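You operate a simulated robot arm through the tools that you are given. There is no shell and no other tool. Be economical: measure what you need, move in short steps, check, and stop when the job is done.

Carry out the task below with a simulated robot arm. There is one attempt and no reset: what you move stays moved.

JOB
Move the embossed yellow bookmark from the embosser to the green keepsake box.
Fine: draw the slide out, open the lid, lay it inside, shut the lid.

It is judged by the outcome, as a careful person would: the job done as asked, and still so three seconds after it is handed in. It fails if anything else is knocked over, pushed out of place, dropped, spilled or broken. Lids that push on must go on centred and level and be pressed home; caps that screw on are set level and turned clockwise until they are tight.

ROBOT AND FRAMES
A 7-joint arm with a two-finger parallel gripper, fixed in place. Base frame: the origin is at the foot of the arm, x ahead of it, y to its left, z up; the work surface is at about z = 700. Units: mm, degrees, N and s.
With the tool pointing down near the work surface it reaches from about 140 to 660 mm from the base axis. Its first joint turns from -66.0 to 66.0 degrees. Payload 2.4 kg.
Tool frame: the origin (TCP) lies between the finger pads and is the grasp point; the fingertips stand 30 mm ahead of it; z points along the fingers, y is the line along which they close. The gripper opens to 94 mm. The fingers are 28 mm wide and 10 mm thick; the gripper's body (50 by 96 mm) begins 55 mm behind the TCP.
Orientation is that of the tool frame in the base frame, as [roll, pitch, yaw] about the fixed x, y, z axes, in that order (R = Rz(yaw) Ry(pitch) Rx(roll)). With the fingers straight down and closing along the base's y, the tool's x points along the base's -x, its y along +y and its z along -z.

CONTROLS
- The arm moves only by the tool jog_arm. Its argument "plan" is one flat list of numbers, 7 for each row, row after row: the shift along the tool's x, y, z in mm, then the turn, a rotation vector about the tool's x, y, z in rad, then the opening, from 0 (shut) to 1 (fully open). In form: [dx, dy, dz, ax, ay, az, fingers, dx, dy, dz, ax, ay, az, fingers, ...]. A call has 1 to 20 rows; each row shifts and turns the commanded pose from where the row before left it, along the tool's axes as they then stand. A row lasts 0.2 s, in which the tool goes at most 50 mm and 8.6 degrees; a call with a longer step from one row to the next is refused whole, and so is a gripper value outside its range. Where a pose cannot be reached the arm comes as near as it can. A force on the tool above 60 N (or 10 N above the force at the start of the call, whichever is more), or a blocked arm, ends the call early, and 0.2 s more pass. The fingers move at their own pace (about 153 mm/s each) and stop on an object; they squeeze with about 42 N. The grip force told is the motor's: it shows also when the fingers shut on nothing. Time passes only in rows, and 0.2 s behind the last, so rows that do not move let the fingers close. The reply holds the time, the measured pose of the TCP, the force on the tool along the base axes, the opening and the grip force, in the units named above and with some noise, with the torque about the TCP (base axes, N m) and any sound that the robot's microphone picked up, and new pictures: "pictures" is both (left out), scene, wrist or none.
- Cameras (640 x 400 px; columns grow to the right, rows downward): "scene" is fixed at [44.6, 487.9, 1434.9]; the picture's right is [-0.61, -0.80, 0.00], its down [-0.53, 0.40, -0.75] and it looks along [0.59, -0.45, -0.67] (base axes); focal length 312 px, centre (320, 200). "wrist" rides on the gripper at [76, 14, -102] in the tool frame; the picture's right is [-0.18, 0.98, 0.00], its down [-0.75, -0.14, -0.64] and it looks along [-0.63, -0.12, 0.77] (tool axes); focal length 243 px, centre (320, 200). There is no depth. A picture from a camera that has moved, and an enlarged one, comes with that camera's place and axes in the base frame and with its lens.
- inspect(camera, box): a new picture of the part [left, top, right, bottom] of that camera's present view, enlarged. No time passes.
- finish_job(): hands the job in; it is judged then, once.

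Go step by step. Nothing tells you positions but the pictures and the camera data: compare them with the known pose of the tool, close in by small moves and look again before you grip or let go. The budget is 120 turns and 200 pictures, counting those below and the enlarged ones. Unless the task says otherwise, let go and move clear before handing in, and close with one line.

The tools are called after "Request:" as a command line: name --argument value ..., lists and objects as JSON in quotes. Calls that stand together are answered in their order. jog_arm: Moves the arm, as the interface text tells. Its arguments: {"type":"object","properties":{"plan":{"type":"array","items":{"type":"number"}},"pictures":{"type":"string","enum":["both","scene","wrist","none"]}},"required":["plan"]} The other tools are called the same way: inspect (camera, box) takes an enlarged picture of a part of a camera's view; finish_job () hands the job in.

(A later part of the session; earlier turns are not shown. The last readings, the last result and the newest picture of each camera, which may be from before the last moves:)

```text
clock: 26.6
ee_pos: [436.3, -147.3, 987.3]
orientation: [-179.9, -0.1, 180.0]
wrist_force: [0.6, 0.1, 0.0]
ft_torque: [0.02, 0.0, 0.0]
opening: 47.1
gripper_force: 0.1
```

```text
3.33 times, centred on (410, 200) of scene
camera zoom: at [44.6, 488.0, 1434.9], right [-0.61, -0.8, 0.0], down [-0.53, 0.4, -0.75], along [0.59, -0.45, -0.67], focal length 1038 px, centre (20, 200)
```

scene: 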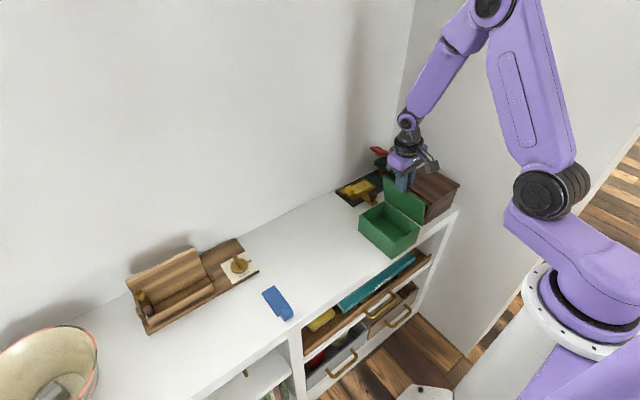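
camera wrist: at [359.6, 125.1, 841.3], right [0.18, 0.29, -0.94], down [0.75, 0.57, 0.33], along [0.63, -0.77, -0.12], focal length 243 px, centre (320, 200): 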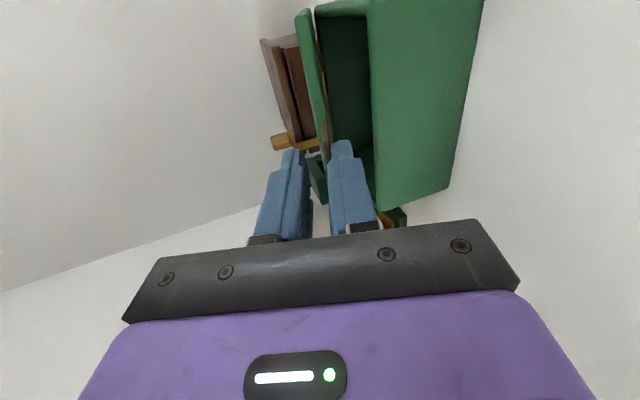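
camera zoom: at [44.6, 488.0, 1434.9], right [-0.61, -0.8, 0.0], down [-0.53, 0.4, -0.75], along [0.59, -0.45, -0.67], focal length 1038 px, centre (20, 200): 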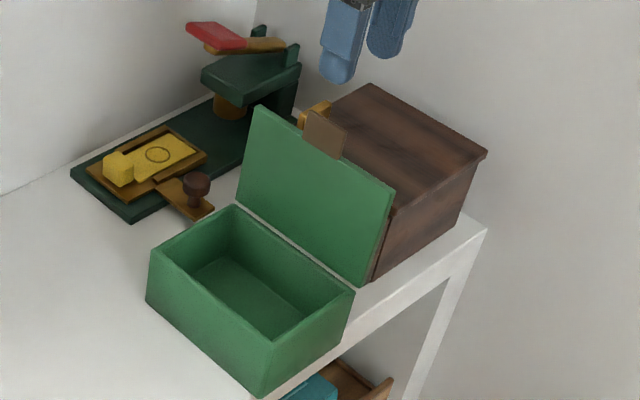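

The lid stays open on its own. Next I'll pick up the bookmark by its block, gripping across the width, so I'll move above it and yaw 90° with the camera to +y.

Request:
jog_arm --plan '[-41, 12, 0, 0, 0, 0, 0.7, -41, 12, 15, 0, 0, 0, 0.7, -41, 12, 20, 0, 0, 0, 0.7, -41, 12, 20, 0, 0, 0, 0.7, 0, 0, 0, 0, 0, 0.1428, 0.7, 0, 0, 0, 0, 0, 0.1428, 0.7, 0, 0, 0, 0, 0, 0.1428, 0.7, 0, 0, 0, 0, 0, 0.1428, 0.7, 0, 0, 0, 0, 0, 0.1428, 0.7, 0, 0, 0, 0, 0, 0.1428, 0.7, 0, 0, 0, 0, 0, 0.1428, 0.7, 0, 0, 0, 0, 0, 0.1428, 0.7, 0, 0, 0, 0, 0, 0.1428, 0.7, 0, 0, 0, 0, 0, 0.1428, 0.7, 0, 0, 0, 0, 0, 0.1428, 0.7, 0, 0, 0, 0, 0, 0, 0.7]'

Request:
inspect --camera "wrist" --box '[200, 0, 440, 240]'

Request:
inspect --camera "scene" --box '[330, 150, 420, 220]'

```text
clock: 30.0
ee_pos: [599.6, -100.9, 933.4]
orientation: [180.0, 0.0, 89.9]
wrist_force: [0.0, 0.0, -0.1]
ft_torque: [0.01, 0.03, 0.02]
opening: 65.7
gripper_force: 0.0
camera wrist: at [614.1, -24.6, 1037.7], right [0.98, -0.19, 0.0], down [-0.14, -0.75, 0.64], along [-0.12, -0.63, -0.77], focal length 243 px, centre (320, 200)
```

scene: 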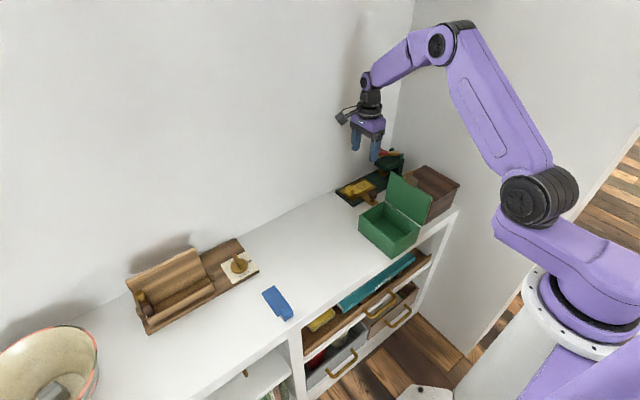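
wrist: 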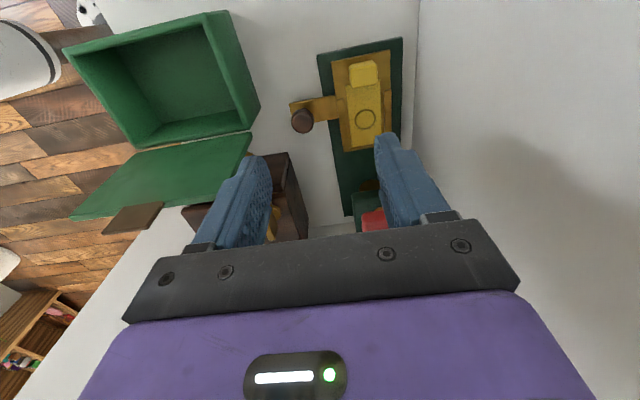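

```text
1.67 times, centred on (320, 120) of wrist
camera zoom: at [614.1, -24.6, 1037.7], right [0.98, -0.19, 0.0], down [-0.14, -0.75, 0.64], along [-0.12, -0.63, -0.77], focal length 404 px, centre (320, 333)
```

zoom: 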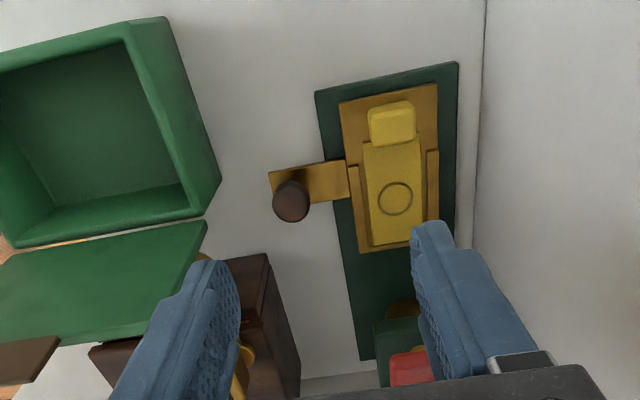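

```text
5.71 times, centred on (375, 185) of scene
camera zoom: at [44.6, 487.9, 1434.9], right [-0.61, -0.8, 0.0], down [-0.53, 0.4, -0.75], along [0.59, -0.45, -0.67], focal length 1780 px, centre (6, 286)
```

zoom: 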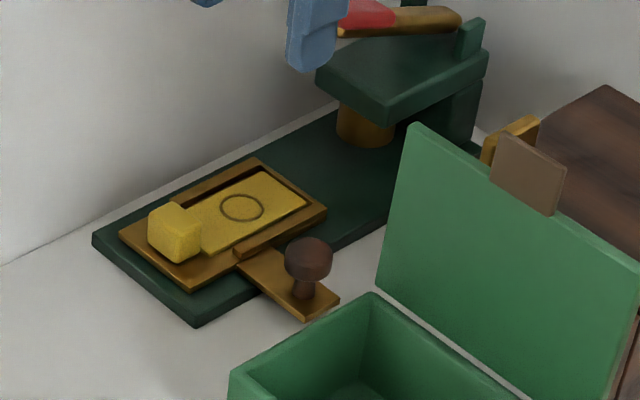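

The block top is near (648.5, -101, 736), about 30 mm wide in x, and the bookmark is about 108 mm long. I'll lower to just above it.

Request:
jog_arm --plan '[0, 25, 30, 0, 0, 0, 0.7, 0, 24, 30, 0, 0, 0, 0.7, 0, 0, 40, 0, 0, 0, 0.7, 0, 0, 40, 0, 0, 0, 0.7, 0, 0, 12, 0, 0, 0, 0.7, 0, 0, 0, 0, 0, 0, 0.7]' --pictures "none"

Request:
inspect --camera "wrist" --box '[200, 0, 440, 240]'

Request:
inspect --camera "scene" --box '[330, 140, 430, 220]'

```text
clock: 31.4
ee_pos: [650.2, -101.5, 782.5]
orientation: [-180.0, 0.0, 90.0]
wrist_force: [0.6, 0.9, 0.0]
ft_torque: [-0.02, 0.03, 0.02]
opening: 65.9
gripper_force: 0.1
```

```text
1.67 times, centred on (320, 120) of wrist
camera zoom: at [664.5, -26.1, 885.9], right [0.98, -0.18, 0.0], down [-0.14, -0.75, 0.64], along [-0.12, -0.63, -0.77], focal length 404 px, centre (320, 333)
```

zoom: 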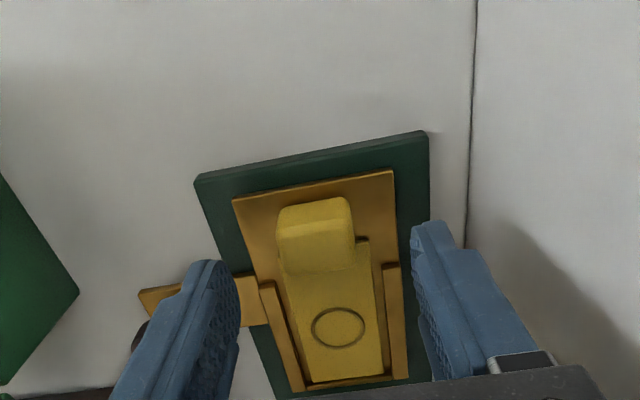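

```text
5.00 times, centred on (380, 180) of scene
camera zoom: at [44.6, 487.9, 1434.9], right [-0.61, -0.8, 0.0], down [-0.53, 0.4, -0.75], along [0.59, -0.45, -0.67], focal length 1558 px, centre (20, 300)
```

zoom: 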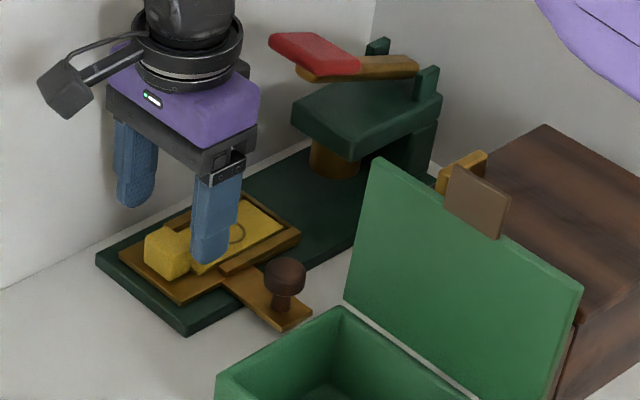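

The alignment agrees with my estimate. I'll lower to fingertips near z 725 and close.

Request:
jog_arm --plan '[0, -1.5, 10, 0, 0, 0, 0.6, 0, 0, 10, 0, 0, 0, 0.5, 0, 0, 7, 0, 0, 0, 0.5, 0, 0, 0, 0, 0, 0, 0.5]' --pictures "none"

Request:
inspect --camera "wrist" --box '[200, 60, 440, 240]'

Request:
inspect --camera "scene" --box '[340, 150, 420, 220]'

```text
clock: 32.4
ee_pos: [648.8, -100.2, 755.4]
orientation: [-179.9, 0.0, 90.0]
wrist_force: [0.2, 0.2, -0.5]
ft_torque: [-0.05, -0.01, -0.01]
opening: 47.0
gripper_force: 0.0
```

```text
2.22 times, centred on (320, 150) of wrist
camera zoom: at [661.6, -25.5, 858.2], right [0.98, -0.18, 0.0], down [-0.14, -0.75, 0.64], along [-0.12, -0.63, -0.77], focal length 539 px, centre (320, 311)
```

zoom: 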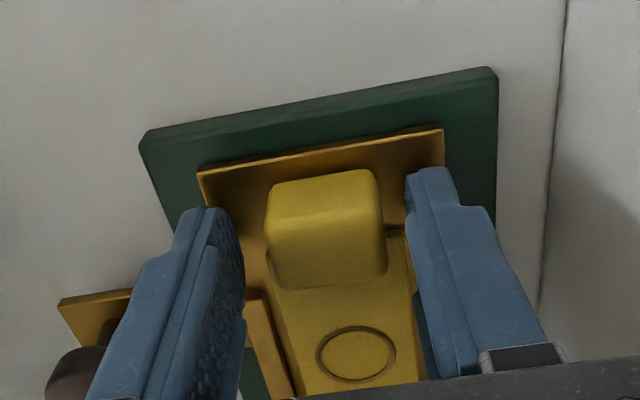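

```text
5.71 times, centred on (380, 185) of scene
camera zoom: at [44.6, 487.9, 1434.9], right [-0.61, -0.8, 0.0], down [-0.53, 0.4, -0.75], along [0.59, -0.45, -0.67], focal length 1780 px, centre (-23, 286)
```

zoom: 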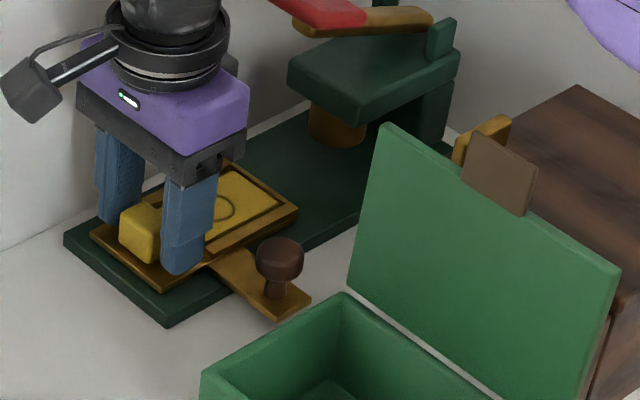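

The block is between the fingers, so I'll close and check the grip.

Request:
jog_arm --plan '[0, 0, 0, 0, 0, 0, 0.3, 0, 0, 0, 0, 0, 0, 0.2, 0, 0, 0, 0, 0, 0, 0.2]' --pictures "none"

Request:
inspect --camera "wrist" --box '[200, 60, 440, 240]'

```text
clock: 33.2
ee_pos: [647.1, -101.0, 754.6]
orientation: [180.0, 0.1, 90.0]
wrist_force: [1.1, 0.7, 1.6]
ft_torque: [-0.06, 0.0, 0.03]
opening: 28.6
gripper_force: 42.2
```

```text
2.22 times, centred on (320, 150) of wrist
camera zoom: at [661.5, -25.5, 858.2], right [0.98, -0.18, 0.0], down [-0.14, -0.75, 0.64], along [-0.12, -0.63, -0.77], focal length 539 px, centre (320, 311)
```

zoom: 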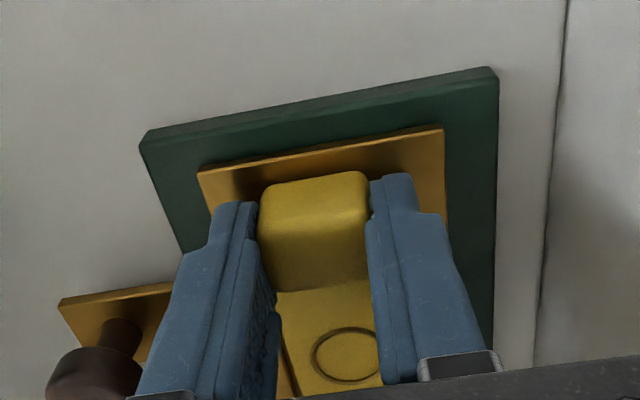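

I have the block at 28.6 mm wide. I'll lift straight up slowly.

Request:
jog_arm --plan '[0, 0, -4, 0, 0, 0, 0.2, 0, 0, -8, 0, 0, 0, 0.2, 0, 0, -10, 0, 0, 0, 0.2, 0, 0, -20, 0, 0, 0, 0.2, 0, 0, -20, 0, 0, 0, 0.2, 0, 0, -20, 0, 0, 0, 0.2, 0, 0, 0, 0, 0, 0, 0.2]' --pictures "wrist"

Request:
inspect --camera "scene" --box '[330, 140, 430, 220]'

```text
clock: 34.8
ee_pos: [647.0, -101.0, 835.1]
orientation: [180.0, 0.1, 90.0]
wrist_force: [0.0, -0.2, 0.1]
ft_torque: [0.02, 0.01, 0.0]
opening: 18.6
gripper_force: 0.0
camera wrist: at [661.6, -24.6, 938.8], right [0.98, -0.18, 0.0], down [-0.14, -0.75, 0.64], along [-0.12, -0.63, -0.77], focal length 243 px, centre (320, 200)
```

wrist: 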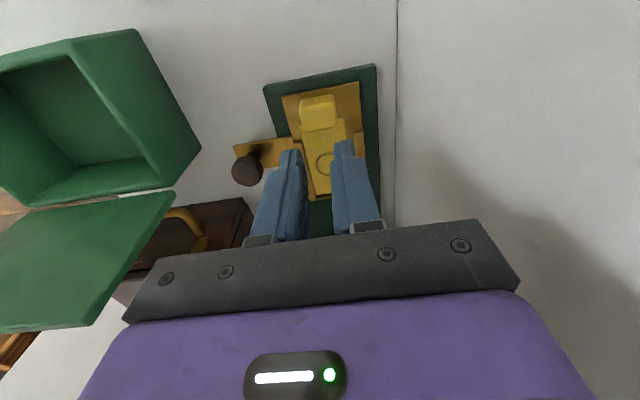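

```text
5.00 times, centred on (380, 180) of scene
camera zoom: at [44.6, 487.9, 1434.9], right [-0.61, -0.8, 0.0], down [-0.53, 0.4, -0.75], along [0.59, -0.45, -0.67], focal length 1558 px, centre (20, 300)
```

zoom: 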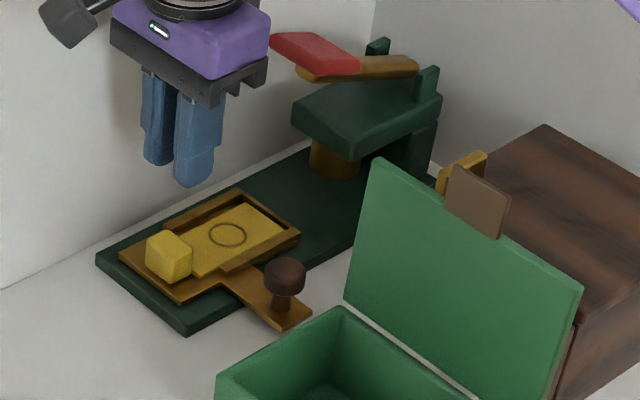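

The grip slipped off because it was too shallow, and the bookmark is still in place on the tray. I'll go back and reach deeper, looking for contact in small steps.

Request:
jog_arm --plan '[0, 0, 0, 0, 0, 0, 0.5, 0, 0, 25, 0, 0, 0, 0.5, 0, 0, 25, 0, 0, 0, 0.5, 0, 0, 20, 0, 0, 0, 0.5, 0, 0, 10, 0, 0, 0, 0.5, 0, 0, 2, 0, 0, 0, 0.5, 0, 0, 2, 0, 0, 0, 0.5, 0, 0, 0, 0, 0, 0, 0.5]' --pictures "none"

Request:
inspect --camera "wrist" --box '[200, 60, 440, 240]'

Request:
inspect --camera "scene" --box '[340, 160, 400, 210]'

```text
clock: 36.6
ee_pos: [647.9, -100.0, 749.7]
orientation: [180.0, -0.1, 90.0]
wrist_force: [-0.6, 0.1, 0.0]
ft_torque: [0.01, 0.01, -0.01]
opening: 47.0
gripper_force: 0.1
```

```text
2.22 times, centred on (320, 150) of wrist
camera zoom: at [661.7, -24.7, 855.7], right [0.98, -0.18, 0.0], down [-0.14, -0.75, 0.64], along [-0.12, -0.63, -0.77], focal length 539 px, centre (320, 311)
```

zoom: 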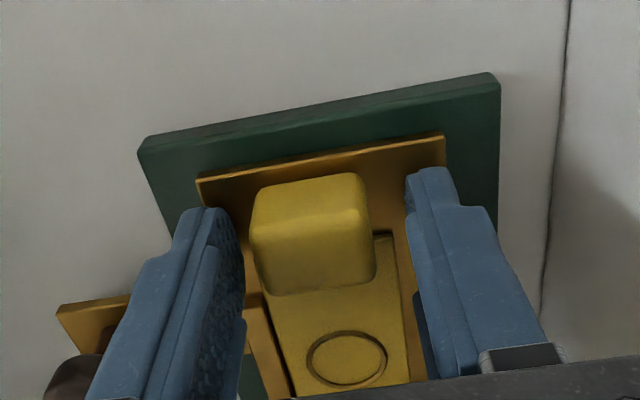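

```text
8.00 times, centred on (370, 185) of scene
camera zoom: at [44.6, 487.9, 1434.9], right [-0.61, -0.8, 0.0], down [-0.53, 0.4, -0.75], along [0.59, -0.45, -0.67], focal length 2492 px, centre (-80, 320)
```

zoom: 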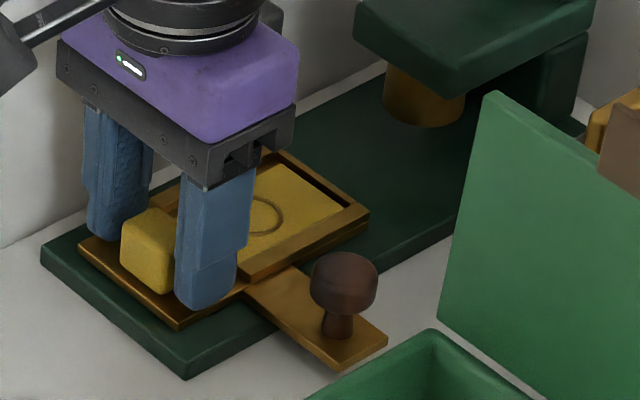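

The block looks taller than I assumed, so there's room below. I'll step lower and watch the force.

Request:
jog_arm --plan '[0, -1.5, 2, 0, 0, 0, 0.5, 0, 0, 2, 0, 0, 0, 0.5, 0, 0, 0, 0, 0, 0, 0.5]' --pictures "none"

Request:
jog_arm --plan '[0, 0, 2, 0, 0, 0, 0.5, 0, 0, 0, 0, 0, 0, 0.5]' --pictures "none"

```text
clock: 37.4
ee_pos: [646.5, -101.2, 748.7]
orientation: [179.8, 0.0, 89.9]
wrist_force: [-1.7, 0.1, 9.4]
ft_torque: [0.06, 0.35, -0.02]
opening: 48.0
gripper_force: 0.9
```

```text
clock: 38.0
ee_pos: [648.3, -100.8, 748.9]
orientation: [179.7, 0.1, 90.0]
wrist_force: [-4.3, 0.2, 35.0]
ft_torque: [0.1, 1.1, 0.02]
opening: 49.4
gripper_force: 2.6
```

The tips touch the tray at about z 719. I'll ease up 4 mm and grip there, deeper than before.

Request:
jog_arm --plan '[0, 0, -4, 0, 0, 0, 0.5, 0, 0, 0, 0, 0, 0, 0.25, 0, 0, 0, 0, 0, 0, 0, 0, 0, 0, 0, 0, 0, 0, 0, 0, 0, 0, 0, 0, 0]' --pictures "none"

Request:
inspect --camera "wrist" --box '[200, 60, 440, 240]'

```text
clock: 39.2
ee_pos: [645.2, -99.0, 749.8]
orientation: [180.0, 0.0, 90.0]
wrist_force: [4.0, 0.0, -2.2]
ft_torque: [0.03, -0.16, 0.07]
opening: 40.5
gripper_force: 42.0
```

```text
2.22 times, centred on (320, 150) of wrist
camera zoom: at [659.5, -24.6, 853.6], right [0.98, -0.18, 0.0], down [-0.14, -0.75, 0.64], along [-0.12, -0.63, -0.77], focal length 539 px, centre (320, 311)
```

zoom: 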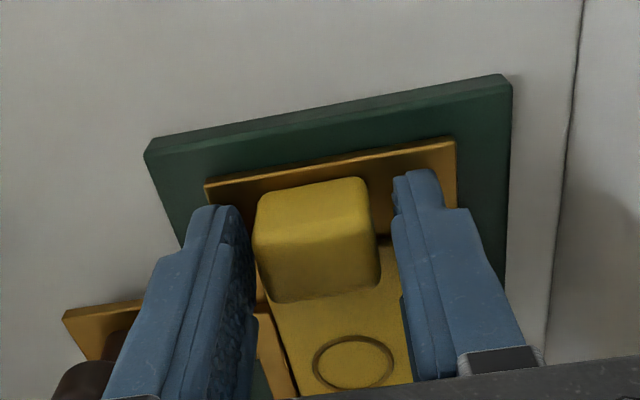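

It stopped at 40.5 mm, which means the fingers are on the sheet's edges rather than the block. I'll open, rise 2.5 mm so the tips clear the sheet, and grip the block again.

Request:
jog_arm --plan '[0, 0, 0, 0, 0, 0, 0.5, 0, 0, -2.5, 0, 0, 0, 0.5, 0, 1, 0, 0, 0, 0, 0.25, 0, 0, 0, 0, 0, 0, 0, 0, 0, 0, 0, 0, 0, 0, 0, 0, 0, 0, 0, 0, 0]' --pictures "none"

Request:
inspect --camera "wrist" --box '[200, 60, 440, 240]'

Request:
inspect --camera "scene" --box '[340, 160, 400, 210]'

```text
clock: 40.6
ee_pos: [646.9, -101.9, 752.3]
orientation: [-180.0, 0.0, 90.0]
wrist_force: [-0.9, -0.6, -0.3]
ft_torque: [0.02, -0.03, -0.05]
opening: 40.7
gripper_force: 41.9
```

```text
2.22 times, centred on (320, 150) of wrist
camera zoom: at [661.2, -25.1, 856.5], right [0.98, -0.18, 0.0], down [-0.14, -0.75, 0.64], along [-0.12, -0.63, -0.77], focal length 539 px, centre (320, 311)
```

zoom: 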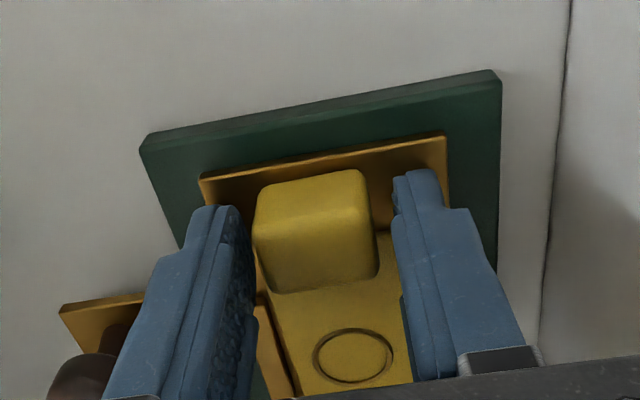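

```text
8.00 times, centred on (370, 185) of scene
camera zoom: at [44.6, 487.9, 1434.9], right [-0.61, -0.8, 0.0], down [-0.53, 0.4, -0.75], along [0.59, -0.45, -0.67], focal length 2492 px, centre (-80, 320)
```

zoom: 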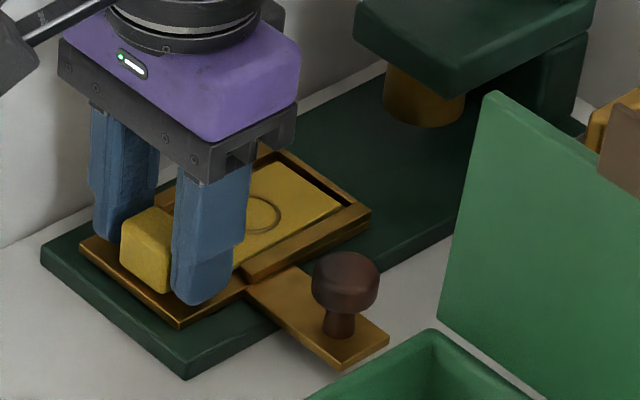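

Still 40.7 mm. From the view the sheet starts at y about -109, so the rear part of the fingers catches it. I'll shift to y = -92 so only the block is gripped, and go down to just above the tray.

Request:
jog_arm --plan '[0, 0, 0, 0, 0, 0, 0.5, 5, 0, -3, 0, 0, 0, 0.5, 5, 0, 0, 0, 0, 0, 0.5, 0, -0.5, 5, 0, 0, 0, 0.5, 0, 0, 0, 0, 0, 0, 0.5, 0, 0, 0, 0, 0, 0, 0.25, 0, 0, 0, 0, 0, 0, 0, 0, 0, 0, 0, 0, 0, 0, 0, 0, 0, 0, 0, 0, 0]' --pictures "none"

Request:
inspect --camera "wrist" --box '[200, 60, 440, 240]'

```text
clock: 42.6
ee_pos: [646.4, -90.0, 750.0]
orientation: [180.0, 0.0, 89.9]
wrist_force: [-0.2, -0.7, 0.8]
ft_torque: [-0.05, 0.0, 0.05]
opening: 28.4
gripper_force: 42.0
```

```text
2.22 times, centred on (320, 150) of wrist
camera zoom: at [660.3, -14.9, 854.4], right [0.98, -0.18, 0.0], down [-0.14, -0.75, 0.64], along [-0.12, -0.63, -0.77], focal length 539 px, centre (320, 311)
```

zoom: 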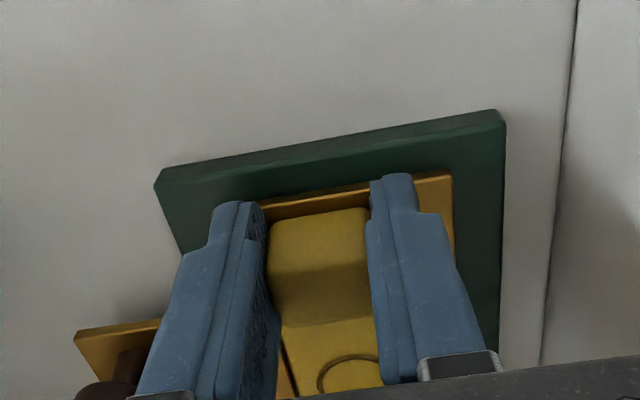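

Now it's on the block, 28.4 mm, with the tips near z 720. I'll lift very gently.

Request:
jog_arm --plan '[0, 0, -1, 0, 0, 0, 0, 0, 0, -2, 0, 0, 0, 0, 0, 0, -2, 0, 0, 0, 0, 0, 0, 0, 0, 0, 0, 0]' --pictures "none"

Request:
inspect --camera "scene" --box '[340, 160, 400, 210]'

```text
clock: 43.6
ee_pos: [646.2, -90.8, 755.4]
orientation: [179.9, -0.1, 90.0]
wrist_force: [0.2, 0.7, -0.8]
ft_torque: [0.01, -0.04, 0.0]
opening: 28.6
gripper_force: 42.7
```

```text
8.00 times, centred on (370, 185) of scene
camera zoom: at [44.6, 487.9, 1434.9], right [-0.61, -0.8, 0.0], down [-0.53, 0.4, -0.75], along [0.59, -0.45, -0.67], focal length 2492 px, centre (-80, 320)
```

zoom: 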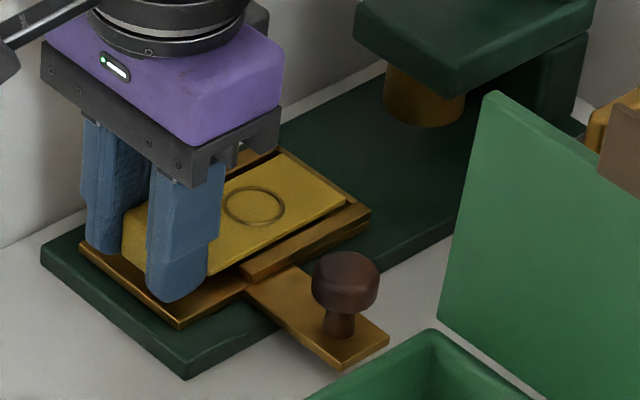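

It seems to be lifting. I'll continue slowly and look again.

Request:
jog_arm --plan '[0, 0, -3, 0, 0, 0, 0, 0, 0, -4, 0, 0, 0, 0, 0, 0, -5, 0, 0, 0, 0, 0, 0, -6, 0, 0, 0, 0, 0, 0, -8, 0, 0, 0, 0, 0, 0, -8, 0, 0, 0, 0, 0, 0, 0, 0, 0, 0, 0]' --pictures "none"

Request:
inspect --camera "scene" --box '[340, 140, 420, 210]'

Request:
inspect --camera "wrist" --box '[200, 60, 440, 240]'

```text
clock: 45.2
ee_pos: [644.8, -89.9, 788.3]
orientation: [180.0, -0.1, 89.9]
wrist_force: [0.0, 0.3, 0.5]
ft_torque: [-0.01, -0.01, -0.04]
opening: 28.8
gripper_force: 41.3
```

```text
5.71 times, centred on (380, 175) of scene
camera zoom: at [44.6, 487.9, 1434.9], right [-0.61, -0.8, 0.0], down [-0.53, 0.4, -0.75], along [0.59, -0.45, -0.67], focal length 1780 px, centre (-23, 343)
```

zoom: 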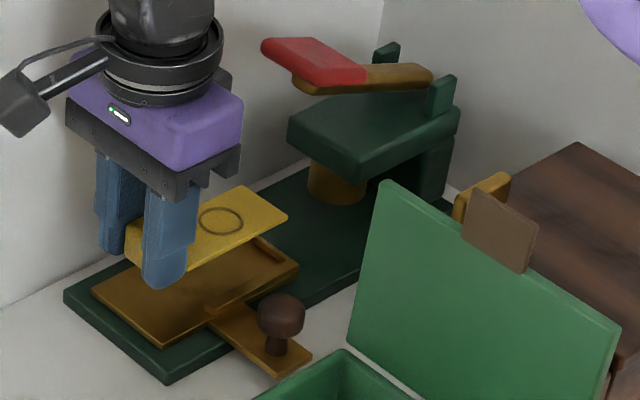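

```text
2.22 times, centred on (320, 150) of wrist
camera zoom: at [659.6, -14.3, 892.7], right [0.98, -0.18, 0.0], down [-0.14, -0.75, 0.64], along [-0.12, -0.63, -0.77], focal length 539 px, centre (320, 311)
```

zoom: 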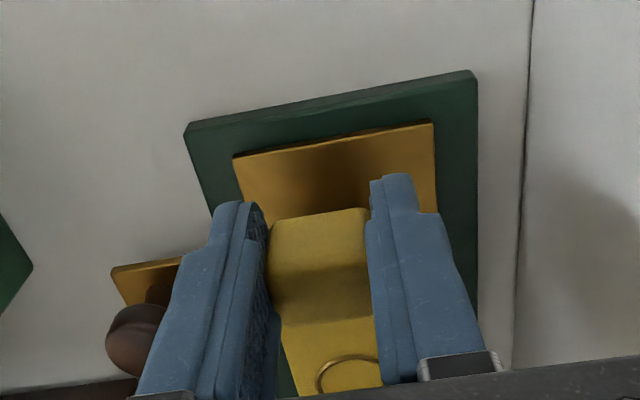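

The bookmark is held level, gripped at its end, with the sheet pointing -y. I'll raise it and carry it around in front of the open lid, keeping clear of it.

Request:
jog_arm --plan '[0, 0, -15, 0, 0, 0, 0, 0, 0, -20, 0, 0, 0, 0, 0, 0, -20, 0, 0, 0, 0, 0, 0, -17, 0, 0, 0, 0, 20, -8, -10, 0, 0, 0, 0, 30, -12, -10, 0, 0, 0, 0, 30, -12, -10, 0, 0, 0, 0, 30, -12, -10, 0, 0, 0, 0, 10, -25, -5, 0, 0, 0, 0, 0, -30, -5, 0, 0, 0, 0, 0, -30, -5, 0, 0, 0, 0, 0, -30, -5, 0, 0, 0, 0, 0, -30, -5, 0, 0, 0, 0, 0, 0, 0, 0, 0, 0, 0]'

Request:
inspect --camera "wrist" --box '[200, 0, 440, 240]'

Request:
inspect --camera "scene" --box '[320, 120, 480, 260]'

```text
clock: 48.2
ee_pos: [455.7, 29.2, 926.7]
orientation: [179.9, 0.1, 90.1]
wrist_force: [-0.2, 0.3, -0.7]
ft_torque: [0.0, -0.02, 0.02]
opening: 28.8
gripper_force: 41.7
camera wrist: at [469.8, 104.6, 1031.0], right [0.98, -0.18, 0.0], down [-0.14, -0.75, 0.64], along [-0.12, -0.63, -0.77], focal length 243 px, centre (320, 200)
```

scene: 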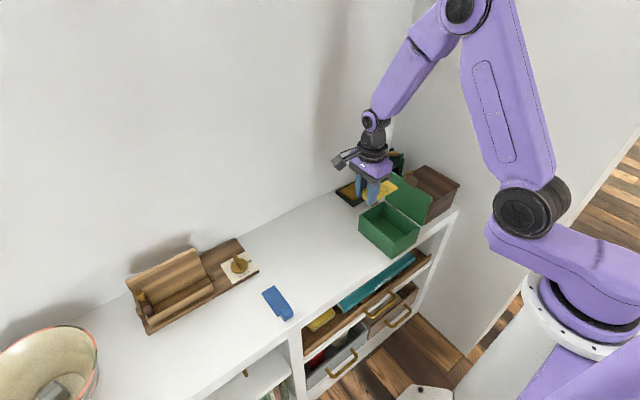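
wrist: 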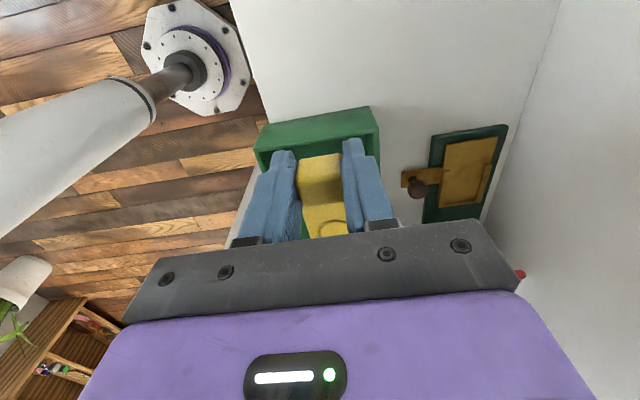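

```text
1.67 times, centred on (320, 120) of wrist
camera zoom: at [469.8, 104.6, 1031.0], right [0.98, -0.18, 0.0], down [-0.14, -0.75, 0.64], along [-0.12, -0.63, -0.77], focal length 404 px, centre (320, 333)
```

zoom: 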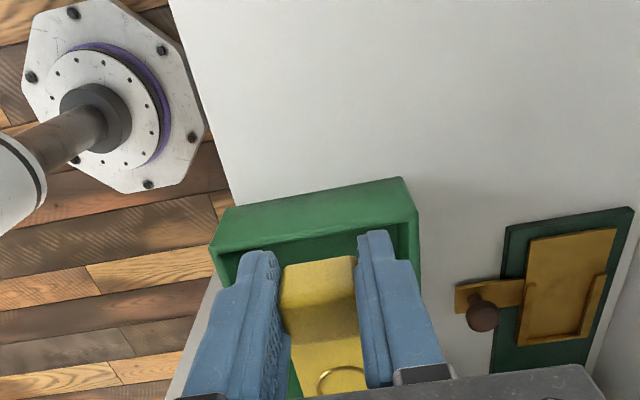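

```text
2.86 times, centred on (400, 190) of scene
camera zoom: at [44.6, 487.9, 1434.9], right [-0.61, -0.8, 0.0], down [-0.53, 0.4, -0.75], along [0.59, -0.45, -0.67], focal length 890 px, centre (91, 229)
```

zoom: 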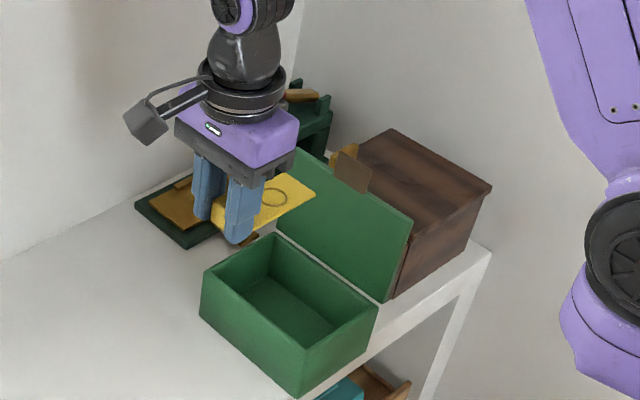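

The tail clears the lid. Using both views and the tab's middle, I take the box centre as (436, -67), with the interior about 132 × 94 mm. I'll yaw back 90° so the sheet points +x, then go above the box.

Request:
jog_arm --plan '[0, 0, 0, 0, 0, -0.1428, 0, 0, 0, 0, 0, 0, -0.1428, 0, 0, 0, 0, 0, 0, -0.1428, 0, 0, 0, 0, 0, 0, -0.1428, 0, 0, 0, 0, 0, 0, -0.1428, 0, 0, 0, 0, 0, 0, -0.1428, 0, 0, 0, 0, 0, 0, -0.1428, 0, 0, 0, 0, 0, 0, -0.1428, 0, 0, 0, 0, 0, 0, -0.1428, 0, 0, 0, 0, 0, 0, -0.1428, 0, 0, 0, 0, 0, 0, -0.1428, 0, 22, -29, 0, 0, 0, 0, 0, 22, -29, 0, 0, 0, 0, 0, 22, -29, 0, 0, 0, 0, 0, 0, 0, 0, 0, 0, 0, 0]'

Request:
inspect --camera "wrist" --box '[200, 0, 440, 240]'

Request:
inspect --camera "scene" --box '[340, 140, 460, 260]'

```text
clock: 51.4
ee_pos: [391.6, -59.1, 926.9]
orientation: [-180.0, 0.0, 179.9]
wrist_force: [-0.4, 0.2, 0.1]
ft_torque: [0.0, 0.04, 0.02]
opening: 28.7
gripper_force: 41.9
camera wrist: at [314.4, -44.8, 1030.8], right [0.18, 0.98, 0.0], down [0.75, -0.14, 0.64], along [0.63, -0.12, -0.77], focal length 243 px, centre (320, 200)
```

scene: 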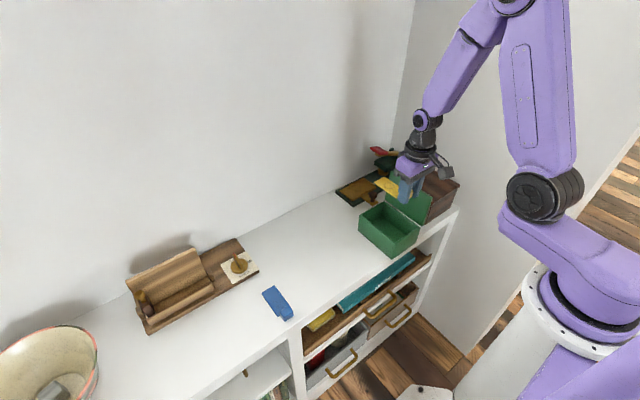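
wrist: 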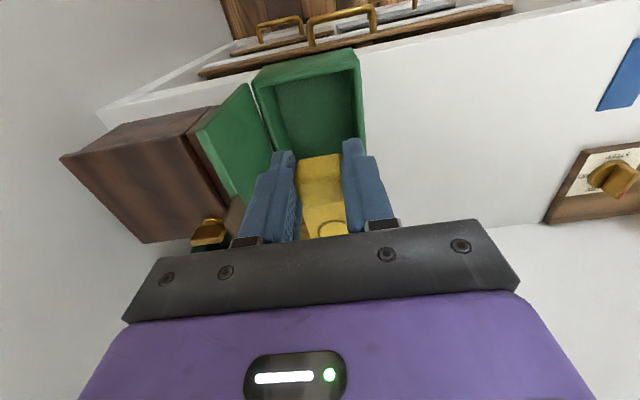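

```text
1.67 times, centred on (320, 120) of wrist
camera zoom: at [314.4, -44.8, 1030.8], right [0.18, 0.98, 0.0], down [0.75, -0.14, 0.64], along [0.63, -0.12, -0.77], focal length 404 px, centre (320, 333)
```

zoom: 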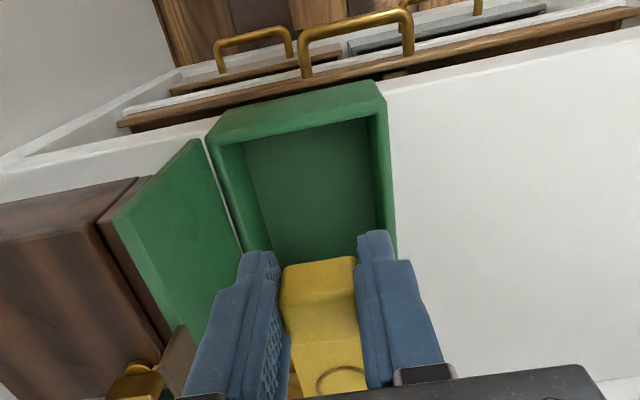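

```text
3.33 times, centred on (400, 200) of scene
camera zoom: at [44.6, 487.9, 1434.9], right [-0.61, -0.8, 0.0], down [-0.53, 0.4, -0.75], along [0.59, -0.45, -0.67], focal length 1038 px, centre (53, 200)
```

zoom: 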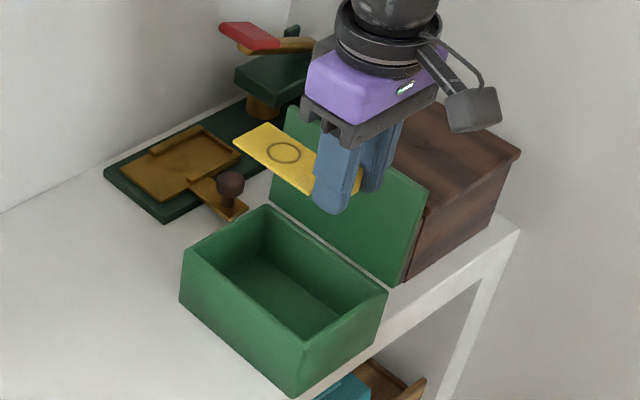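

The box interior starts at about x 372. The fit lengthwise is fairly tight, so I'll lower to just above the rim and compare.

Request:
jog_arm --plan '[0, 0, 25, 0, 0, 0, 0, 0, 0, 25, 0, 0, 0, 0, 0, 0, 25, 0, 0, 0, 0, 0, 0, 25, 0, 0, 0, 0, 0, 0, 15, 0, 0, 0, 0, 0, 0, 0, 0, 0, 0, 0]' --pictures "none"

Request:
inspect --camera "wrist" --box '[200, 40, 440, 240]'

Request:
inspect --camera "scene" --box '[350, 170, 440, 260]'

```text
clock: 52.8
ee_pos: [391.7, -57.5, 812.0]
orientation: [-180.0, 0.1, -179.9]
wrist_force: [-0.5, -0.6, -0.3]
ft_torque: [0.02, 0.01, 0.02]
opening: 28.8
gripper_force: 41.7
```

```text
2.00 times, centred on (320, 140) of wrist
camera zoom: at [315.4, -43.5, 915.8], right [0.18, 0.98, 0.0], down [0.75, -0.14, 0.64], along [0.63, -0.12, -0.77], focal length 485 px, centre (320, 320)
```

zoom: 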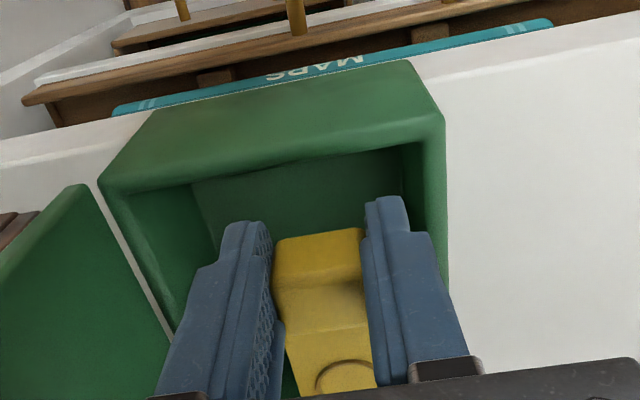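

```text
4.44 times, centred on (395, 215) of scene
camera zoom: at [44.6, 487.9, 1434.9], right [-0.61, -0.8, 0.0], down [-0.53, 0.4, -0.75], along [0.59, -0.45, -0.67], focal length 1385 px, centre (-13, 133)
```

zoom: 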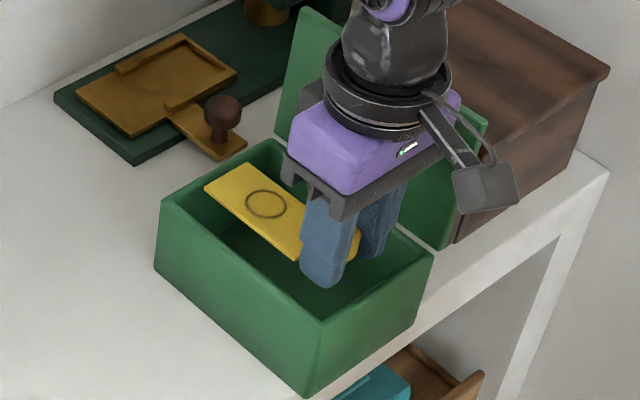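

The clearances at the rim are about 7 mm on the finger side and 13 mm at the tail. I'll centre it with +3 mm in x and -4.5 mm in y, then lower into the box.

Request:
jog_arm --plan '[-3, -4.5, 0, 0, 0, 0, 0, 0, 0, 12, 0, 0, 0, 0, 0, 0, 14, 0, 0, 0, 0, 0, 0, 14, 0, 0, 0, 0, 0, 0, 10, 0, 0, 0, 0, 0, 0, 0, 0, 0, 0, 0]' --pictures "none"

Request:
inspect --camera "wrist" --box '[200, 40, 440, 240]'

Request:
inspect --camera "scene" --box '[350, 170, 440, 260]'

```text
clock: 54.2
ee_pos: [396.1, -62.7, 760.7]
orientation: [-180.0, 0.0, 179.9]
wrist_force: [-0.2, -0.3, 0.0]
ft_torque: [-0.01, 0.03, -0.03]
opening: 28.7
gripper_force: 42.1
```

```text
2.00 times, centred on (320, 140) of wrist
camera zoom: at [318.9, -49.2, 865.7], right [0.18, 0.98, 0.0], down [0.75, -0.14, 0.64], along [0.63, -0.12, -0.77], focal length 485 px, centre (320, 320)
```

zoom: 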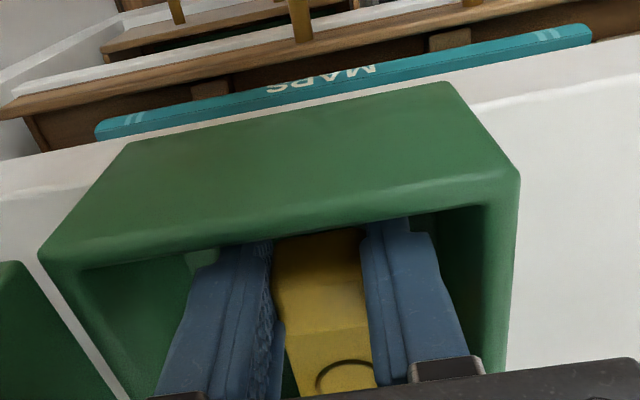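

```text
4.44 times, centred on (395, 215) of scene
camera zoom: at [44.6, 487.9, 1434.9], right [-0.61, -0.8, 0.0], down [-0.53, 0.4, -0.75], along [0.59, -0.45, -0.67], focal length 1385 px, centre (-13, 133)
```

zoom: 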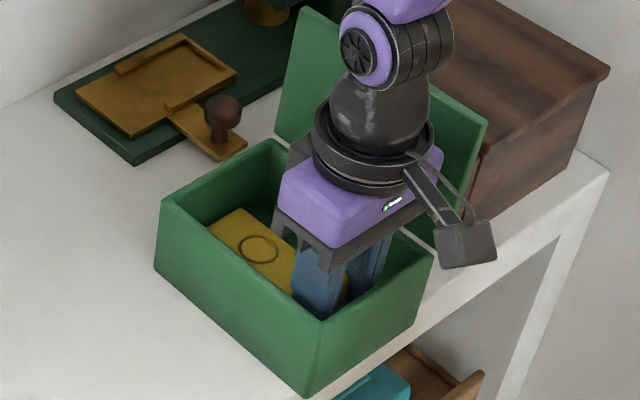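

It's entering cleanly. I'll lower further towards the floor of the box.

Request:
jog_arm --plan '[0, 0, 8, 0, 0, 0, 0, 0, 0, 6, 0, 0, 0, 0, 0, 0, 2, 0, 0, 0, 0, 0, 0, 0, 0, 0, 0, 0]' --pictures "none"

Request:
jog_arm --plan '[0, 0, 2, 0, 0, 0, 0, 0, 0, 2, 0, 0, 0, 0, 0, 0, 0, 0, 0, 0, 0]' --pictures "none"

```text
clock: 55.2
ee_pos: [395.4, -62.7, 745.4]
orientation: [180.0, 0.1, 179.9]
wrist_force: [-0.1, -0.1, 0.2]
ft_torque: [-0.01, 0.02, -0.01]
opening: 28.7
gripper_force: 42.1
```

```text
clock: 56.0
ee_pos: [394.8, -62.3, 742.2]
orientation: [180.0, 0.0, 179.9]
wrist_force: [0.4, 0.8, 0.2]
ft_torque: [-0.02, -0.03, 0.02]
opening: 28.7
gripper_force: 42.3
```

Request:
jog_arm --plan '[0, 0, 2, 0, 0, 0, 0, 0, 0, 0, 0, 0, 0, 0]' --pictures "none"

Request:
jog_arm --plan '[0, 0, 2, 0, 0, 0, 0, 0, 0, 0, 0, 0, 0, 0]' --pictures "none"

Request:
inspect --camera "scene" --box '[350, 170, 440, 260]'

```text
clock: 56.6
ee_pos: [395.3, -61.4, 739.6]
orientation: [-180.0, 0.0, 180.0]
wrist_force: [0.0, -0.3, -0.4]
ft_torque: [-0.01, 0.0, 0.01]
opening: 28.6
gripper_force: 41.6
```

```text
clock: 57.2
ee_pos: [395.9, -61.9, 737.3]
orientation: [180.0, 0.1, -180.0]
wrist_force: [-5.9, 2.0, 48.4]
ft_torque: [0.05, -0.54, 0.06]
opening: 28.7
gripper_force: 41.9
```

```text
4.44 times, centred on (395, 215) of scene
camera zoom: at [43.9, 488.1, 1434.9], right [-0.61, -0.8, 0.0], down [-0.53, 0.4, -0.75], along [0.59, -0.45, -0.66], focal length 1385 px, centre (-13, 133)
```

zoom: 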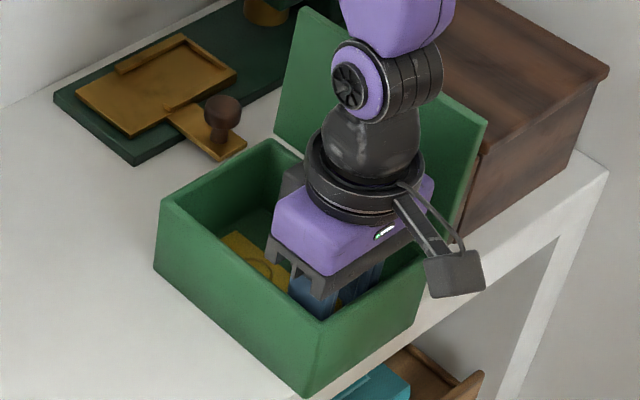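

It's on the floor of the box. I'll ease up slightly, open a little and withdraw straight up.

Request:
jog_arm --plan '[0, 0, -1.5, 0, 0, 0, 0, 0, 0, 0, 0, 0, 0, 0.4, 0, 0, 0, 0, 0, 0, 0.4, 0, 0, -5, 0, 0, 0, 0.4, 0, 0, -15, 0, 0, 0, 0.4, 0, 0, -25, 0, 0, 0, 0.4, 0, 0, -35, 0, 0, 0, 0.4, 0, 0, -40, 0, 0, 0, 0.4, 0, 0, -40, 0, 0, 0, 0.4, 0, 0, 0, 0, 0, 0, 0.4]'

Request:
inspect --camera "scene" --box '[340, 140, 460, 260]'

```text
clock: 59.4
ee_pos: [396.4, -63.8, 896.9]
orientation: [-180.0, 0.0, 180.0]
wrist_force: [0.0, 0.2, -0.3]
ft_torque: [0.0, 0.01, 0.03]
opening: 37.9
gripper_force: 0.0
camera wrist: at [318.8, -48.5, 1000.7], right [0.18, 0.98, 0.0], down [0.75, -0.14, 0.64], along [0.63, -0.12, -0.77], focal length 243 px, centre (320, 200)
```

scene: 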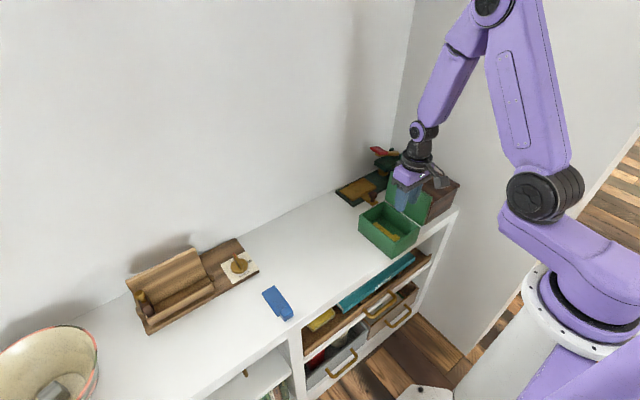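
wrist: 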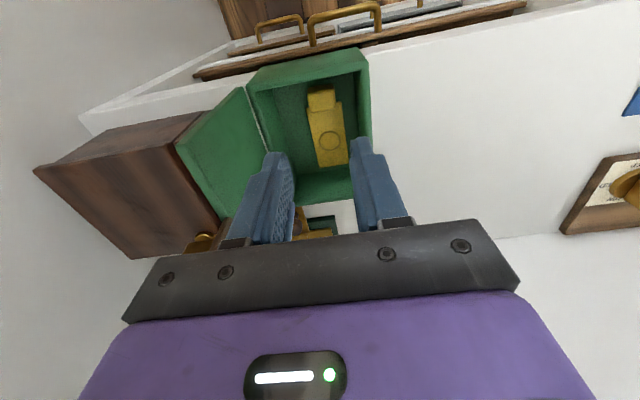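

```text
3.33 times, centred on (400, 200) of scene
camera zoom: at [44.6, 487.9, 1434.9], right [-0.61, -0.8, 0.0], down [-0.53, 0.4, -0.75], along [0.59, -0.45, -0.67], focal length 1038 px, centre (53, 200)
```

zoom: 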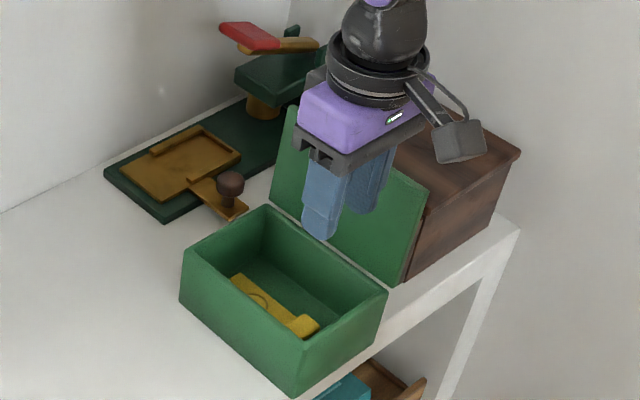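

The bookmark lies flat in the box. To shut the lid I'll straddle the upright tab from above and reverse the arc, so first I go back above the tab.

Request:
jog_arm --plan '[0, 0, -45, 0, 0, 0, 0.3, 0, 0, -45, 0, 0, 0, 0.3, -13.3, -28, 0, 0, 0, 0, 0.3, -13.3, -28, 0, 0, 0, 0, 0.3, -13.3, -27.5, 0, 0, 0, 0, 0.25, 0, 0, 0, -0.13, 0, 0, 0.25, 0, 0, 10, 0, 0, 0, 0.25, 0, 0, 20, 0, 0, 0, 0.25, 0, 0, 0, 0, 0, 0, 0.25]' --pictures "none"

Request:
inspect --camera "wrist" --box '[220, 60, 420, 230]'

Request:
inspect --camera "scene" --box '[340, 140, 460, 260]'

```text
clock: 61.4
ee_pos: [436.1, -138.9, 960.4]
orientation: [172.5, 0.1, 179.9]
wrist_force: [0.4, 0.4, 0.7]
ft_torque: [0.01, -0.01, 0.02]
opening: 23.7
gripper_force: 0.0
```

```text
2.35 times, centred on (320, 145) of wrist
camera zoom: at [358.1, -140.8, 1065.2], right [0.18, 0.97, 0.13], down [0.75, -0.22, 0.62], along [0.63, -0.02, -0.78], focal length 571 px, centre (320, 329)
```

zoom: 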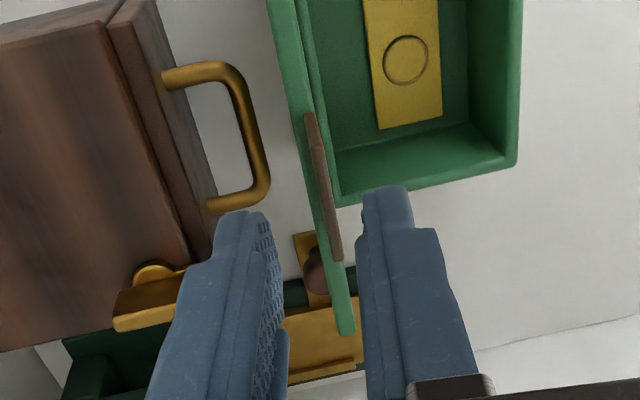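

```text
3.33 times, centred on (400, 200) of scene
camera zoom: at [44.6, 487.9, 1434.9], right [-0.61, -0.8, 0.0], down [-0.53, 0.4, -0.75], along [0.59, -0.45, -0.67], focal length 1038 px, centre (53, 200)
```

zoom: 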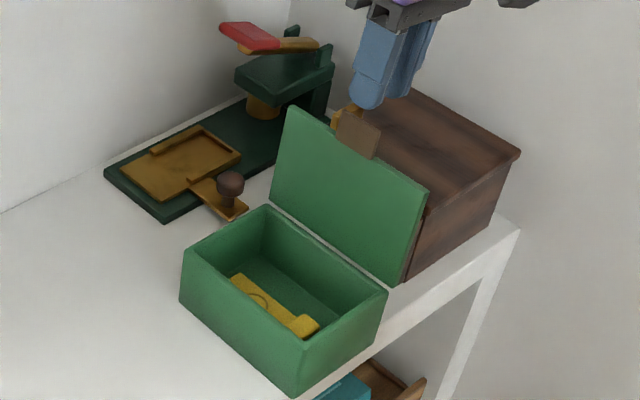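

The tab is between the fingers but nearer the +y one. I'll shift +3 mm in y and lower over it.

Request:
jog_arm --plan '[0, 2.5, 10, 0, 0, 0, 0.27, 0, 0, 14, 0, 0, 0, 0.27, 0, 0, 0, 0, 0, 0, 0.27]' --pictures "none"

Request:
inspect --camera "wrist" --box '[220, 60, 420, 230]'

Request:
inspect --camera "scene" --box '[360, 140, 440, 220]'

```text
clock: 62.2
ee_pos: [433.9, -136.1, 935.9]
orientation: [172.7, 0.0, 179.9]
wrist_force: [0.5, -0.2, -0.3]
ft_torque: [-0.03, 0.01, 0.02]
opening: 25.2
gripper_force: 0.0
```

```text
2.35 times, centred on (320, 145) of wrist
camera zoom: at [358.1, -135.6, 1041.0], right [0.18, 0.97, 0.13], down [0.75, -0.22, 0.62], along [0.63, -0.02, -0.78], focal length 571 px, centre (320, 329)
```

zoom: 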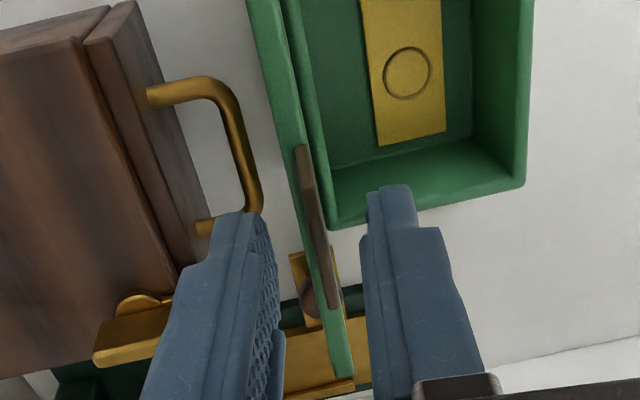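

```text
5.00 times, centred on (400, 180) of scene
camera zoom: at [44.6, 487.9, 1434.9], right [-0.61, -0.8, 0.0], down [-0.53, 0.4, -0.75], along [0.59, -0.45, -0.67], focal length 1558 px, centre (-80, 300)
```

zoom: 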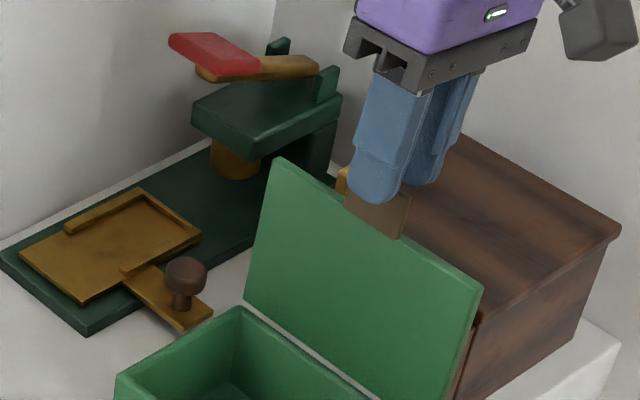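

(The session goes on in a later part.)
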